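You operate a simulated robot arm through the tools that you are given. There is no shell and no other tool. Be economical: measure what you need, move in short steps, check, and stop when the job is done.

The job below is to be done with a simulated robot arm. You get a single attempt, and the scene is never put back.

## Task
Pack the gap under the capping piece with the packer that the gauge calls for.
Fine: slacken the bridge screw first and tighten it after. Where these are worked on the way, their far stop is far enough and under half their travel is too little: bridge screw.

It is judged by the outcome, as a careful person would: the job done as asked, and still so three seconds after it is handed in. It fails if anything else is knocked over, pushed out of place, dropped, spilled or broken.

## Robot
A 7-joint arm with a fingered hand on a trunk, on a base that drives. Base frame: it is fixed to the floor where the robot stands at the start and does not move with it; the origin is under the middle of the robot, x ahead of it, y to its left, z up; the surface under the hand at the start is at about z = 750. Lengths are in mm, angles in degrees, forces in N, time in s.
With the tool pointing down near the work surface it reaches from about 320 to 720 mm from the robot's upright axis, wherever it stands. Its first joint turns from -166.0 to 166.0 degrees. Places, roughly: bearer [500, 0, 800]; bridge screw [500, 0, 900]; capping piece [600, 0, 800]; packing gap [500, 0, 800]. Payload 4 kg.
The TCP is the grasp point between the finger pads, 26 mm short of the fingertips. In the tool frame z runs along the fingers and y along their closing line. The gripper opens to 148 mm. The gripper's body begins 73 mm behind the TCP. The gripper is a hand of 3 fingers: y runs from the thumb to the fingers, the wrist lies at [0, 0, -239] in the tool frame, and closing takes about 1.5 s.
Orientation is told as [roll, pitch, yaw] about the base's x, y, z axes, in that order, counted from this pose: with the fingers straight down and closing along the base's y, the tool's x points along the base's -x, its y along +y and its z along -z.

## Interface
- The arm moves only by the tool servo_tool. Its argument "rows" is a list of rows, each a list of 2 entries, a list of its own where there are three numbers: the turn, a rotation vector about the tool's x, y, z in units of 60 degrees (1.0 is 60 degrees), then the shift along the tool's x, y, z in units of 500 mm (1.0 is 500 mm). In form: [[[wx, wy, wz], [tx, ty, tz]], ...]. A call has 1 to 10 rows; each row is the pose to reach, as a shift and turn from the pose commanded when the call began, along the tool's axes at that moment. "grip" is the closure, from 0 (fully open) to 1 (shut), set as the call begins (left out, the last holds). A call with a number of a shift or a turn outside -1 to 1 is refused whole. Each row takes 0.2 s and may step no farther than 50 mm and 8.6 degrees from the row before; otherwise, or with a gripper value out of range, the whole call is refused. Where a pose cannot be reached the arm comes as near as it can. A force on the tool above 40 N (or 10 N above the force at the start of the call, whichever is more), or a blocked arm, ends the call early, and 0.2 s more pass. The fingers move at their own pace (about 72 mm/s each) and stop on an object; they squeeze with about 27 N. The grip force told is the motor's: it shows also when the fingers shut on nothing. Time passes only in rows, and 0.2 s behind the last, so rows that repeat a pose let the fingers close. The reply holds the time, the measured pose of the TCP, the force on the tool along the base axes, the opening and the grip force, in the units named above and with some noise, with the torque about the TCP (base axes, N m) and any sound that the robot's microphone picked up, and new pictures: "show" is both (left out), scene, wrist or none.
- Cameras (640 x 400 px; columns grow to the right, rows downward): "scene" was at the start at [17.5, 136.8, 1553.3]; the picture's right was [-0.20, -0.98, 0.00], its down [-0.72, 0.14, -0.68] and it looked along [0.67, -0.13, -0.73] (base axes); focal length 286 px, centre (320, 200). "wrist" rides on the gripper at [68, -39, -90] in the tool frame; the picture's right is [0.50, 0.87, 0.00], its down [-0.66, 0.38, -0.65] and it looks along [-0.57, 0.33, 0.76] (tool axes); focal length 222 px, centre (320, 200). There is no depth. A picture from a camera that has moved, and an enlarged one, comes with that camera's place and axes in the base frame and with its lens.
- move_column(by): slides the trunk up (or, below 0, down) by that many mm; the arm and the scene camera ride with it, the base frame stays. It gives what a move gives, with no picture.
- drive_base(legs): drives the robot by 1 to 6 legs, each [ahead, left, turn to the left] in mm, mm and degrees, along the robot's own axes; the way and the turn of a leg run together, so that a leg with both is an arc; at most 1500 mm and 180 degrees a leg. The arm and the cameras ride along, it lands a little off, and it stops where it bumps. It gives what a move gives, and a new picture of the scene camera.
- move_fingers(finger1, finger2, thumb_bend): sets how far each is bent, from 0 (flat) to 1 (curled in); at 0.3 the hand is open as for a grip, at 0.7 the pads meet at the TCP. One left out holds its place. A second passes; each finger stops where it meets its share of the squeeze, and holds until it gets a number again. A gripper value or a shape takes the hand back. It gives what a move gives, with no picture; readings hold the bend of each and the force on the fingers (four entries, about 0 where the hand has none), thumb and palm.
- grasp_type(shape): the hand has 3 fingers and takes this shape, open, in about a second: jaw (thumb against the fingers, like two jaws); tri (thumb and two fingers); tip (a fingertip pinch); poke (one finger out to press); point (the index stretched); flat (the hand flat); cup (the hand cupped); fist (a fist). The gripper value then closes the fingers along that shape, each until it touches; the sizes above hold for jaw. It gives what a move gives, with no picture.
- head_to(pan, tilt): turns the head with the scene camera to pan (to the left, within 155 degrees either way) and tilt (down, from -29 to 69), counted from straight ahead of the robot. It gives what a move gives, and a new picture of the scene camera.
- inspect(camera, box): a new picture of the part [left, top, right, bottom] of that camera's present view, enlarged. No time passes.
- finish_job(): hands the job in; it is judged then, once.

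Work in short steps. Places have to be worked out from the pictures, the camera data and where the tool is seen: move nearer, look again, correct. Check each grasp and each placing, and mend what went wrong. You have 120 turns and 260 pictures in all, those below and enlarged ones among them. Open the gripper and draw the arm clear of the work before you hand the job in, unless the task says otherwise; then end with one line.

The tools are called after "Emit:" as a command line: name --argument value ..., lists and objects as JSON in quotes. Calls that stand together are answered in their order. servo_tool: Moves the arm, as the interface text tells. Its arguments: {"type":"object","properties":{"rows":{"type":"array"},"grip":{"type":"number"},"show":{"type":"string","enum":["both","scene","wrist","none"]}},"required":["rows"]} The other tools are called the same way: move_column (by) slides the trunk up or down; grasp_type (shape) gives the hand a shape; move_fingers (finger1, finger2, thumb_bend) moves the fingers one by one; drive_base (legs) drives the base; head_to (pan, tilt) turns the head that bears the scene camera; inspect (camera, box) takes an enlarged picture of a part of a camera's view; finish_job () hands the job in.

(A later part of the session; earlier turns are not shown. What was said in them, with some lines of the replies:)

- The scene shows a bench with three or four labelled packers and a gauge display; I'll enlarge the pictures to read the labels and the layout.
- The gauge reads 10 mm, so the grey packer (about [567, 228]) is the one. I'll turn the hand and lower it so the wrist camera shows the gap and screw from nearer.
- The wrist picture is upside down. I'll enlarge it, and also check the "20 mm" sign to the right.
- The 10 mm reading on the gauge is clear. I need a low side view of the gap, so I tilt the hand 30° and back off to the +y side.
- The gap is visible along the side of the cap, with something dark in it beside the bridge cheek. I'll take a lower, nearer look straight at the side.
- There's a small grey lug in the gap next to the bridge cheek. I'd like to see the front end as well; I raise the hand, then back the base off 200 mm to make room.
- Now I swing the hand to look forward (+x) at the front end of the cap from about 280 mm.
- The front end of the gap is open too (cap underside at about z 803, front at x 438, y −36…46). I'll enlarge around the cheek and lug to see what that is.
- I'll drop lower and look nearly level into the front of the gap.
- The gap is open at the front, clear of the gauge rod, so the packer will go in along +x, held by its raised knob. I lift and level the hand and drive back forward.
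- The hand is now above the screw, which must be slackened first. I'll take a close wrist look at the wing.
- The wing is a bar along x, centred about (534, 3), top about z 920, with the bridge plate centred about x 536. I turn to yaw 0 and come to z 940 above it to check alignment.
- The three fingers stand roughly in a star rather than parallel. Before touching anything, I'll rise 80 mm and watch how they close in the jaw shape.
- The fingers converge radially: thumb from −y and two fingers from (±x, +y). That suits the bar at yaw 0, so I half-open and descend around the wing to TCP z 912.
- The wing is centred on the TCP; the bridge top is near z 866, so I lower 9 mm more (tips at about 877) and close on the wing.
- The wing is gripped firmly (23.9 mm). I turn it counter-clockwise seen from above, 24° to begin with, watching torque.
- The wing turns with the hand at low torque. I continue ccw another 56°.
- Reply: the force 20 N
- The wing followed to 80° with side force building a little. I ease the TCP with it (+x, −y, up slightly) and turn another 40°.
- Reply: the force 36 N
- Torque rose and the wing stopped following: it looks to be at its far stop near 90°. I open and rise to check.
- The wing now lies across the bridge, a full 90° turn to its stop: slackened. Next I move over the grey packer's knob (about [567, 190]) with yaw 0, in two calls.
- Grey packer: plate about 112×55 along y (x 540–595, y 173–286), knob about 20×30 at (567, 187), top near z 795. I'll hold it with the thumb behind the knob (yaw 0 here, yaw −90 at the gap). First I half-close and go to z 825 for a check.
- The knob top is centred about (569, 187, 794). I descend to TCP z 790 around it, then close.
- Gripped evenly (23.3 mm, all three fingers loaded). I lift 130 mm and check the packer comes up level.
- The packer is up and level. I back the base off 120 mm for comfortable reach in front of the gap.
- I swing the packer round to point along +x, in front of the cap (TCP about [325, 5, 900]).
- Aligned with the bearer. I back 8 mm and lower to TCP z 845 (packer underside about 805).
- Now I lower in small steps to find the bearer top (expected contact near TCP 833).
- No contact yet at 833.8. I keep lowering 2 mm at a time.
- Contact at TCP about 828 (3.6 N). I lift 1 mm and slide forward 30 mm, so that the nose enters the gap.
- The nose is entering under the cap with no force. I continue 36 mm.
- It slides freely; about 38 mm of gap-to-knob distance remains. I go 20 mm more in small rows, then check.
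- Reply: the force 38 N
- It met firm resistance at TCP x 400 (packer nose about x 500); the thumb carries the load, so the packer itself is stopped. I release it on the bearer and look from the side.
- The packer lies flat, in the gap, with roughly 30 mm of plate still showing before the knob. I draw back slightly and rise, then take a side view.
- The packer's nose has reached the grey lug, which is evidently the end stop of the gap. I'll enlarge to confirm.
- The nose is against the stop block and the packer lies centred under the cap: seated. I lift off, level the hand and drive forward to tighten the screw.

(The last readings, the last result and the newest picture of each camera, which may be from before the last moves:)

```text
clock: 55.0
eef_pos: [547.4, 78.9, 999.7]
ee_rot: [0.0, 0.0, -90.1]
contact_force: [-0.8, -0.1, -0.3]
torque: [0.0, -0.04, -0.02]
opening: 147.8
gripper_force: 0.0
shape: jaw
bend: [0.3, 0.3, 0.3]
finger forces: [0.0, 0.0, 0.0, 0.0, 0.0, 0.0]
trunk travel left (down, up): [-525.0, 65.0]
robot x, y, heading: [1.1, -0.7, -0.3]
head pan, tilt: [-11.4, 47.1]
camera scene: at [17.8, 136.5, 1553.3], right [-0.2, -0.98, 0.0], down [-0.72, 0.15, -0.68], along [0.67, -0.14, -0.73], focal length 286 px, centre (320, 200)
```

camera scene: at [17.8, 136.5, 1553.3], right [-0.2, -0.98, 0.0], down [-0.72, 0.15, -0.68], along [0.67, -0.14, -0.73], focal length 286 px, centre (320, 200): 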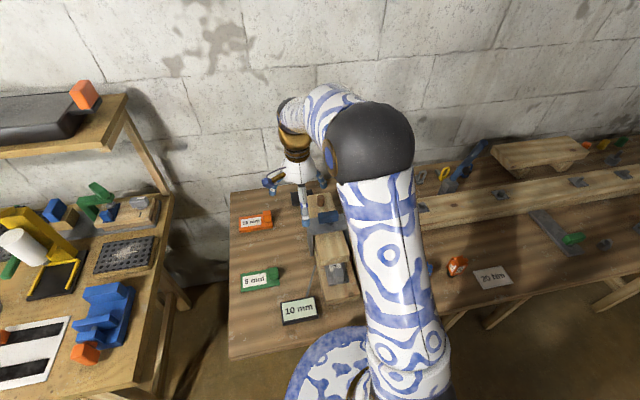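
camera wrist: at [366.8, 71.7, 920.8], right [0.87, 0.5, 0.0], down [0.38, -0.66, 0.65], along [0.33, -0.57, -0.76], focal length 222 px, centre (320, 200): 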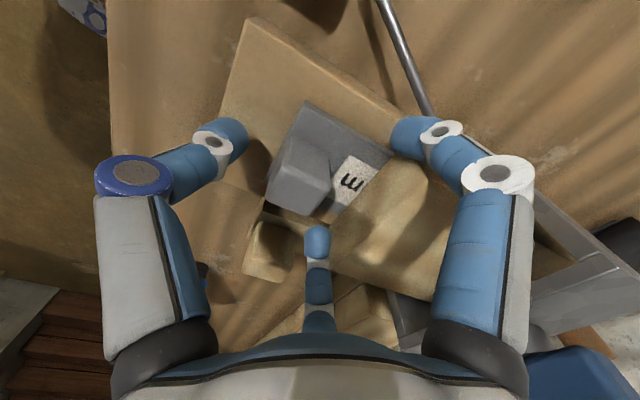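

Now I rotate back to yaw +90 above the screw for a fresh grip with the full 90° clockwise turn ahead.

Emit:
servo_tool --rows '[[[0, 0, -0.142], [-0.022, -0.003, 0]], [[0, 0, -0.285], [-0.045, -0.006, 0]], [[0, 0, -0.428], [-0.067, -0.009, 0]], [[0, 0, -0.571], [-0.09, -0.012, 0]], [[0, 0, -0.714], [-0.112, -0.015, 0]], [[0, 0, -0.857], [-0.135, -0.018, 0]], [[0, 0, -1.0], [-0.158, -0.021, 0]]]' --show "none"

Emit:
servo_tool --rows '[[[0, 0, -0.142], [0, 0, 0]], [[0, 0, -0.285], [0, 0, 0]], [[0, 0, -0.428], [0, 0, 0]], [[0, 0, -0.571], [0, 0, 0]], [[0, 0, -0.714], [0, 0, 0]], [[0, 0, -0.857], [0, 0, 0]], [[0, 0, -1.0], [0, 0, 0]]]' --show "none"

Emit:
servo_tool --rows '[[[0, 0, -0.142], [0, 0, 0]], [[0, 0, -0.285], [0, 0, 0]], [[0, 0, -0.428], [0, 0, 0]], [[0, 0, -0.571], [0, 0, 0]], [[0, 0, -0.714], [0, 0, 0]], [[0, 0, -0.857], [0, 0, 0]], [[0, 0, -1.0], [0, 0, 0]], [[0, 0, -1.0], [0, 0, 0]]]' --grip 0.4 --show "wrist"

Emit:
inspect --camera "scene" --box '[280, 170, 400, 300]'

```text
clock: 56.6
eef_pos: [536.4, -0.7, 999.8]
ee_rot: [0.0, 0.0, -29.8]
contact_force: [-0.9, 0.3, 0.2]
torque: [-0.01, -0.02, 0.02]
opening: 147.8
gripper_force: 0.0
shape: jaw
bend: [0.3, 0.3, 0.3]
finger forces: [0.0, 0.0, 0.0, 0.1, 0.0, 0.1]
trunk travel left (down, up): [-525.0, 65.0]
robot x, y, heading: [-0.6, -1.3, 0.0]
head pan, tilt: [-11.4, 47.1]
```

```text
clock: 58.2
eef_pos: [537.7, 1.2, 998.8]
ee_rot: [0.1, 0.0, 30.1]
contact_force: [-0.6, 0.1, 0.2]
torque: [-0.01, -0.03, -0.01]
opening: 147.9
gripper_force: 0.0
shape: jaw
bend: [0.3, 0.3, 0.3]
finger forces: [0.1, 0.1, 0.0, 0.0, 0.1, 0.1]
trunk travel left (down, up): [-525.0, 65.0]
robot x, y, heading: [-4.2, 1.8, -0.4]
head pan, tilt: [-11.4, 47.1]
```

```text
clock: 60.0
eef_pos: [538.2, -0.2, 998.4]
ee_rot: [0.0, 0.0, 90.1]
contact_force: [-0.8, -1.1, 0.5]
torque: [-0.02, 0.0, -0.03]
opening: 89.4
gripper_force: 0.1
shape: jaw
bend: [0.32, 0.32, 0.7]
finger forces: [0.0, 0.0, 0.0, 0.1, 0.1, 0.0]
trunk travel left (down, up): [-525.0, 65.0]
robot x, y, heading: [-0.6, -2.9, -0.3]
head pan, tilt: [-11.4, 47.1]
camera wrist: at [576.5, -68.0, 1090.1], right [-0.86, -0.5, 0.0], down [-0.38, 0.65, 0.65], along [-0.33, 0.57, -0.76], focal length 222 px, centre (320, 200)
```

wrist: 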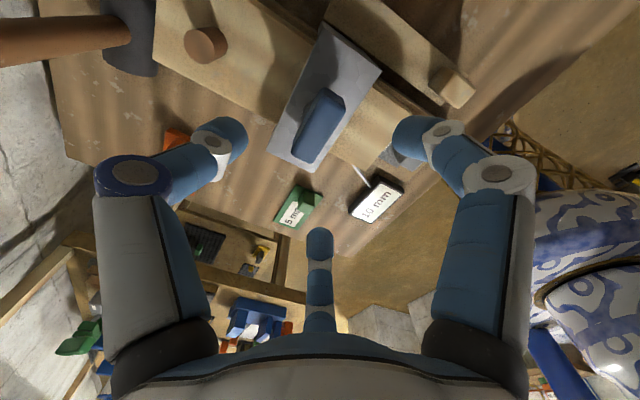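

```text
3.08 times, centred on (340, 235) of scene
camera zoom: at [17.1, 136.3, 1553.4], right [-0.2, -0.98, 0.0], down [-0.72, 0.15, -0.68], along [0.67, -0.14, -0.73], focal length 880 px, centre (258, 92)
```

zoom: 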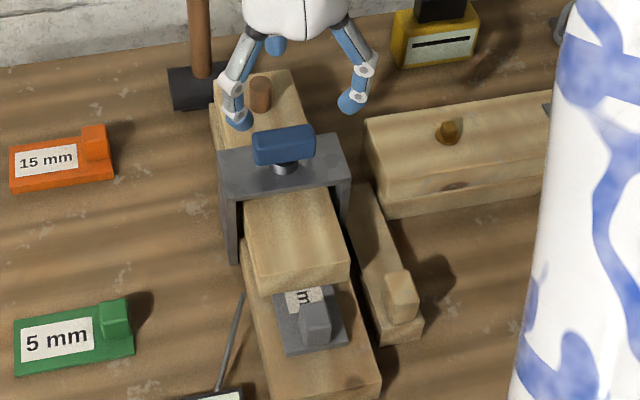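

The packer sits as left. I descend around the wing to z 907 and grip it.

Emit:
servo_tool --rows '[[[0, 0, 0], [0, 0, 0.07]], [[0, 0, 0], [0, 0, 0.13]], [[0, 0, 0], [0, 0, 0.165]], [[0, 0, 0], [0, 0, 0.184]], [[0, 0, 0], [0, 0, 0.184]]]' --show "none"

Emit:
servo_tool --rows '[[[0, 0, 0], [0, 0, 0]], [[0, 0, 0], [0, 0, 0]], [[0, 0, 0], [0, 0, 0]], [[0, 0, 0], [0, 0, 0]], [[0, 0, 0], [0, 0, 0]], [[0, 0, 0], [0, 0, 0]], [[0, 0, 0], [0, 0, 0]]]' --grip 1.0 --show "wrist"

```text
clock: 61.2
eef_pos: [537.0, 0.1, 906.8]
ee_rot: [0.1, 0.0, 90.0]
contact_force: [0.5, -1.2, 0.4]
torque: [-0.01, -0.02, -0.01]
opening: 89.4
gripper_force: 0.1
shape: jaw
bend: [0.32, 0.32, 0.7]
finger forces: [0.1, 0.0, 0.1, 0.1, 0.0, 0.0]
trunk travel left (down, up): [-525.0, 65.0]
robot x, y, heading: [-3.8, 1.8, -0.1]
head pan, tilt: [-11.4, 47.1]
```

```text
clock: 62.9
eef_pos: [537.4, 0.1, 907.2]
ee_rot: [0.0, 0.0, 90.0]
contact_force: [3.7, -0.7, 14.3]
torque: [0.02, -0.64, -0.06]
opening: 24.0
gripper_force: 27.0
shape: jaw
bend: [0.78, 0.77, 0.7]
finger forces: [15.4, 16.7, 0.0, 0.0, 36.4, 0.0]
trunk travel left (down, up): [-525.0, 65.0]
robot x, y, heading: [-2.0, -1.3, -0.2]
head pan, tilt: [-11.4, 47.1]
camera wrist: at [575.7, -68.6, 998.3], right [-0.87, -0.5, 0.0], down [-0.38, 0.65, 0.65], along [-0.33, 0.57, -0.76], focal length 222 px, centre (320, 200)
```

wrist: 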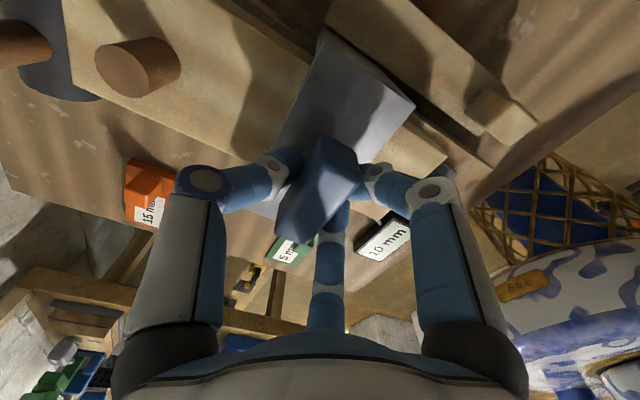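

Gripped. I turn clockwise 60°, following the screw down about 2 mm.

Emit:
servo_tool --rows '[[[0, 0, 0.125], [0, 0, 0]], [[0, 0, 0.25], [0, 0, 0.001]], [[0, 0, 0.375], [0, 0, 0.001]], [[0, 0, 0.5], [0, 0, 0.002]], [[0, 0, 0.625], [0, 0, 0.002]], [[0, 0, 0.75], [0, 0, 0.003]], [[0, 0, 0.875], [0, 0, 0.003]], [[0, 0, 1.0], [0, 0, 0.004]], [[0, 0, 1.0], [0, 0, 0.004]]]' --show "wrist"

```text
clock: 64.8
eef_pos: [537.4, 0.3, 906.4]
ee_rot: [0.0, -0.2, 30.0]
contact_force: [-6.5, 6.4, 12.8]
torque: [-0.28, -0.12, 0.08]
opening: 22.9
gripper_force: 26.9
shape: jaw
bend: [0.78, 0.77, 0.7]
finger forces: [20.7, 20.7, 0.0, 0.1, 29.1, 0.1]
trunk travel left (down, up): [-525.0, 65.0]
robot x, y, heading: [0.1, -1.8, -0.3]
head pan, tilt: [-11.4, 47.1]
camera wrist: at [497.4, -67.0, 998.0], right [-0.87, 0.5, 0.0], down [0.38, 0.65, 0.65], along [0.33, 0.57, -0.76], focal length 222 px, centre (320, 200)
```

wrist: 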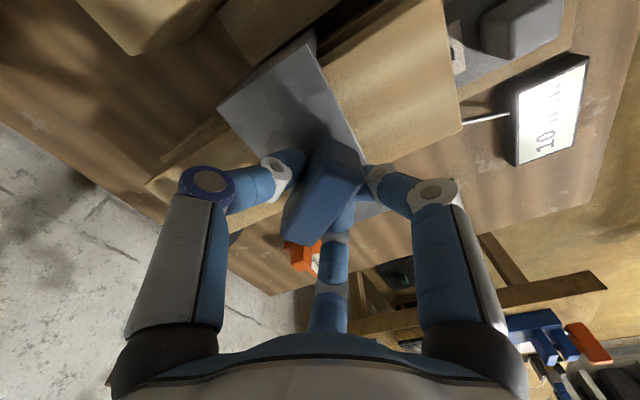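

The wing followed to 30°. I turn a further 38°, past zero, to bring it hard to its stop.

Emit:
servo_tool --rows '[[[0, 0, 0.125], [0, 0, 0.001]], [[0, 0, 0.25], [0, 0, 0.002]], [[0, 0, 0.375], [0, 0, 0.002]], [[0, 0, 0.5], [0, 0, 0.003]], [[0, 0, 0.57], [0, 0, 0.003]], [[0, 0, 0.63], [0, 0, 0.003]], [[0, 0, 0.63], [0, 0, 0.003]]]' --show "wrist"

```text
clock: 66.5
eef_pos: [536.6, -0.3, 904.7]
ee_rot: [0.0, -0.3, -7.8]
contact_force: [-1.9, 7.8, 30.0]
torque: [-0.3, 0.1, 0.19]
opening: 23.2
gripper_force: 26.8
shape: jaw
bend: [0.78, 0.78, 0.69]
finger forces: [22.9, 24.2, 0.1, 0.2, 36.8, 0.0]
trunk travel left (down, up): [-525.0, 65.0]
robot x, y, heading: [-2.1, -2.1, 0.1]
head pan, tilt: [-11.4, 47.1]
camera wrist: at [464.1, -28.5, 996.9], right [-0.38, 0.93, 0.0], down [0.7, 0.29, 0.66], along [0.61, 0.25, -0.75], focal length 222 px, centre (320, 200)
```

wrist: 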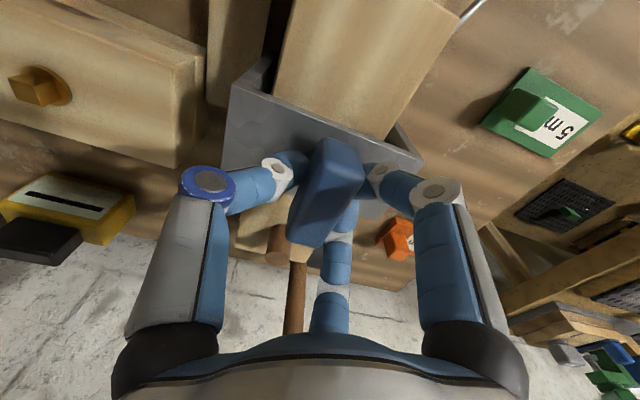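

Upward force is 30 N, so I ease the hand up 2 mm while turning another 14° to test for the stop.

Emit:
servo_tool --rows '[[[0, 0, 0], [0, 0, -0.004]], [[0, 0, 0.12], [0, 0, -0.004]], [[0, 0, 0.235], [0, 0, -0.004]], [[0, 0, 0.235], [0, 0, -0.004]]]' --show "wrist"

```text
clock: 67.5
eef_pos: [538.6, 2.2, 906.1]
ee_rot: [0.0, 0.0, -21.9]
contact_force: [8.0, 10.5, 12.3]
torque: [-0.57, 0.15, 0.86]
opening: 22.4
gripper_force: 26.8
shape: jaw
bend: [0.78, 0.78, 0.69]
finger forces: [26.8, 26.5, 0.0, 0.0, 39.3, 0.0]
trunk travel left (down, up): [-525.0, 65.0]
robot x, y, heading: [-0.1, 1.9, -0.2]
head pan, tilt: [-11.4, 47.1]
camera wrist: at [460.5, -9.8, 997.5], right [-0.14, 0.99, 0.0], down [0.75, 0.11, 0.65], along [0.65, 0.09, -0.76], focal length 222 px, centre (320, 200)
```

wrist: 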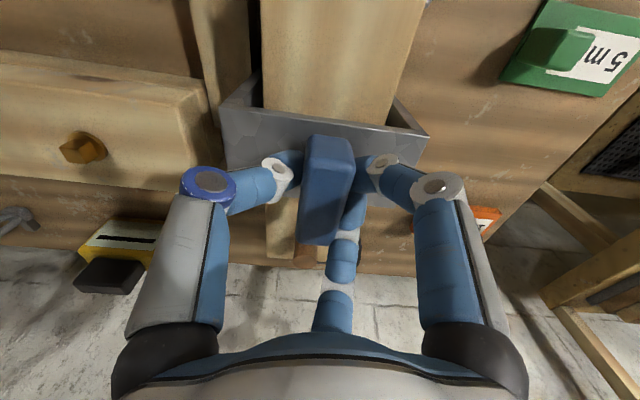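

Torque rose to 0.86 N·m and the wing stays along x: it's tight at its stop. I release and rise to check.

Emit:
servo_tool --rows '[[[0, 0, 0], [0, 0, 0]], [[0, 0, 0], [0, 0, 0]], [[0, 0, 0], [0, 0, 0]], [[0, 0, 0], [0, 0, -0.01]]]' --grip 0.3 --show "none"

Emit:
servo_tool --rows '[[[0, 0, 0], [0, 0, -0.06]], [[0, 0, 0], [0, 0, -0.14]], [[0, 0, 0], [0, 0, -0.22]], [[0, 0, 0], [0, 0, -0.22]]]' --grip 0 --show "wrist"

Emit:
inspect --camera "scene" --box '[280, 170, 400, 300]'

```text
clock: 68.5
eef_pos: [538.0, 0.1, 912.0]
ee_rot: [0.1, 0.0, -21.9]
contact_force: [0.1, -0.2, 0.4]
torque: [0.03, -0.02, -0.03]
opening: 103.2
gripper_force: 0.0
shape: jaw
bend: [0.28, 0.28, 0.74]
finger forces: [0.1, 0.0, 0.0, 0.0, 0.1, 0.0]
trunk travel left (down, up): [-525.0, 65.0]
robot x, y, heading: [-1.4, 0.8, -0.1]
head pan, tilt: [-11.4, 47.1]
```

```text
clock: 69.5
eef_pos: [537.5, 1.2, 1021.1]
ee_rot: [-0.1, 0.0, -21.9]
contact_force: [0.0, -0.4, -0.5]
torque: [-0.02, 0.04, 0.03]
opening: 147.9
gripper_force: 0.2
shape: jaw
bend: [0.3, 0.3, 0.3]
finger forces: [0.1, 0.0, 0.0, 0.1, 0.1, 0.0]
trunk travel left (down, up): [-525.0, 65.0]
robot x, y, heading: [-0.6, -1.0, 0.0]
head pan, tilt: [-11.4, 47.1]
camera wrist: at [460.9, -10.2, 1112.4], right [-0.14, 0.99, 0.0], down [0.75, 0.11, 0.65], along [0.65, 0.09, -0.76], focal length 222 px, centre (320, 200)
```

wrist: 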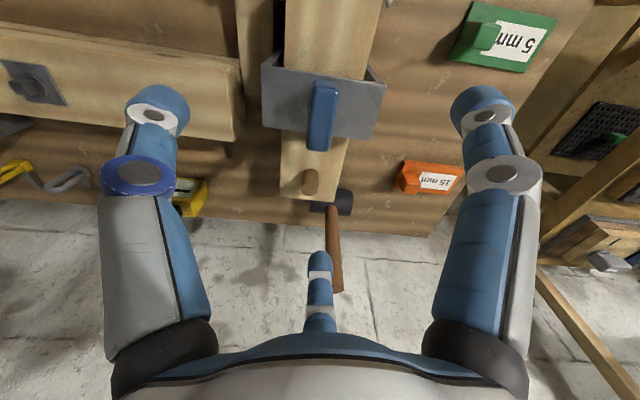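

```text
3.08 times, centred on (340, 235) of scene
camera zoom: at [17.0, 136.4, 1553.3], right [-0.2, -0.98, 0.0], down [-0.72, 0.15, -0.68], along [0.67, -0.14, -0.73], focal length 880 px, centre (258, 92)
```

zoom: 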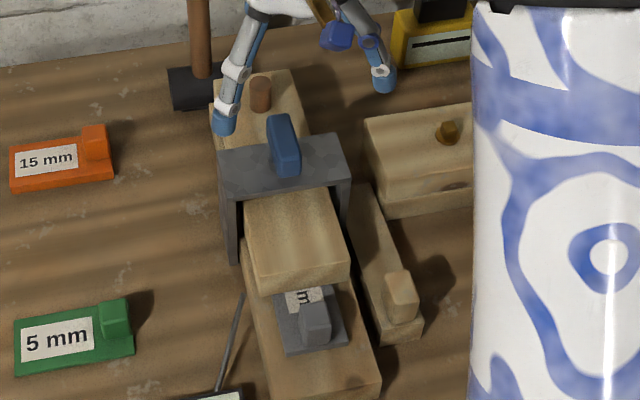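

The wing is back in its tight position, the packer unmoved under the cap, and nothing else has shifted. I raise the arm clear and take a last look.

Emit:
servo_tool --rows '[[[0, 0, 0], [0.06, 0.03, -0.06]], [[0, 0, 0], [0.12, 0.06, -0.12]], [[0, 0, 0], [0.18, 0.09, -0.18]], [[0, 0, 0], [0.22, 0.11, -0.25]], [[0, 0, 0], [0.22, 0.11, -0.25]]]' --show "both"

Emit:
inspect --camera "wrist" --box '[160, 0, 480, 200]'

```text
clock: 70.7
eef_pos: [456.5, 93.2, 1147.6]
ee_rot: [0.0, 0.1, -21.8]
contact_force: [-0.1, -0.1, 0.9]
torque: [0.0, 0.02, 0.0]
opening: 147.8
gripper_force: 0.0
shape: jaw
bend: [0.3, 0.3, 0.3]
finger forces: [0.1, 0.0, 0.0, 0.0, 0.0, 0.1]
trunk travel left (down, up): [-525.0, 65.0]
robot x, y, heading: [0.8, 0.3, -0.5]
head pan, tilt: [-11.4, 47.1]
camera scene: at [17.0, 136.4, 1553.3], right [-0.2, -0.98, 0.0], down [-0.72, 0.15, -0.68], along [0.67, -0.14, -0.73], focal length 286 px, centre (320, 200)
camera wrist: at [378.8, 81.2, 1240.2], right [-0.14, 0.99, 0.0], down [0.75, 0.11, 0.65], along [0.65, 0.09, -0.76], focal length 222 px, centre (320, 200)
```

scene: 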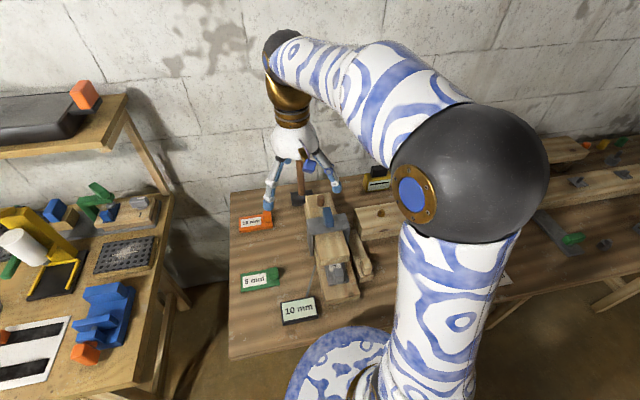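
wrist: 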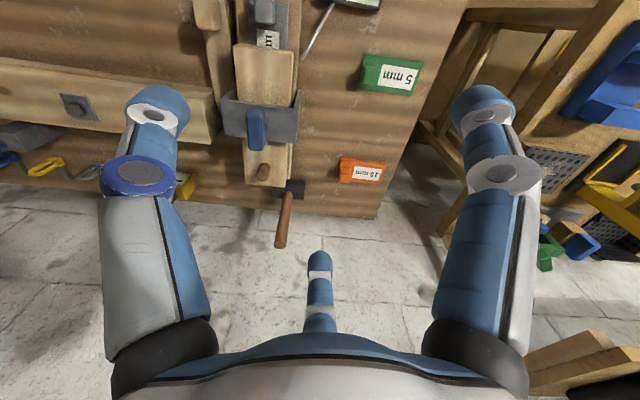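

```text
2.00 times, centred on (320, 100) of wrist
camera zoom: at [378.8, 81.2, 1240.2], right [-0.14, 0.99, 0.0], down [0.75, 0.11, 0.65], along [0.65, 0.09, -0.76], focal length 444 px, centre (320, 400)
```

zoom: 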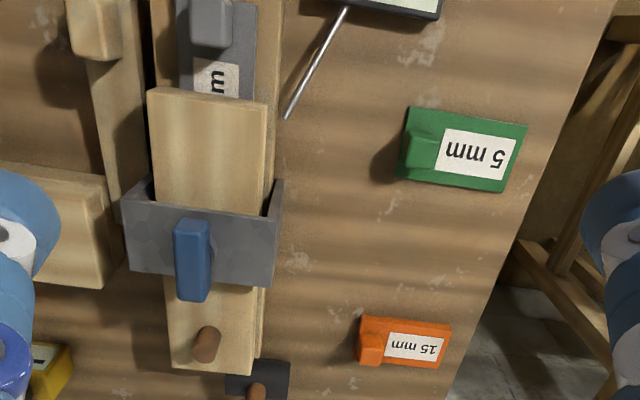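

All is in order: the packer is seated, the screw tight, the hand open and the arm clear. I hand the job in.

Emit:
finish_job

```text
The job is handed in.
```

The 10 mm packer the gauge calls for is in the gap under the capping piece, pushed up to the stop; the bridge screw was slackened first and tightened again after.
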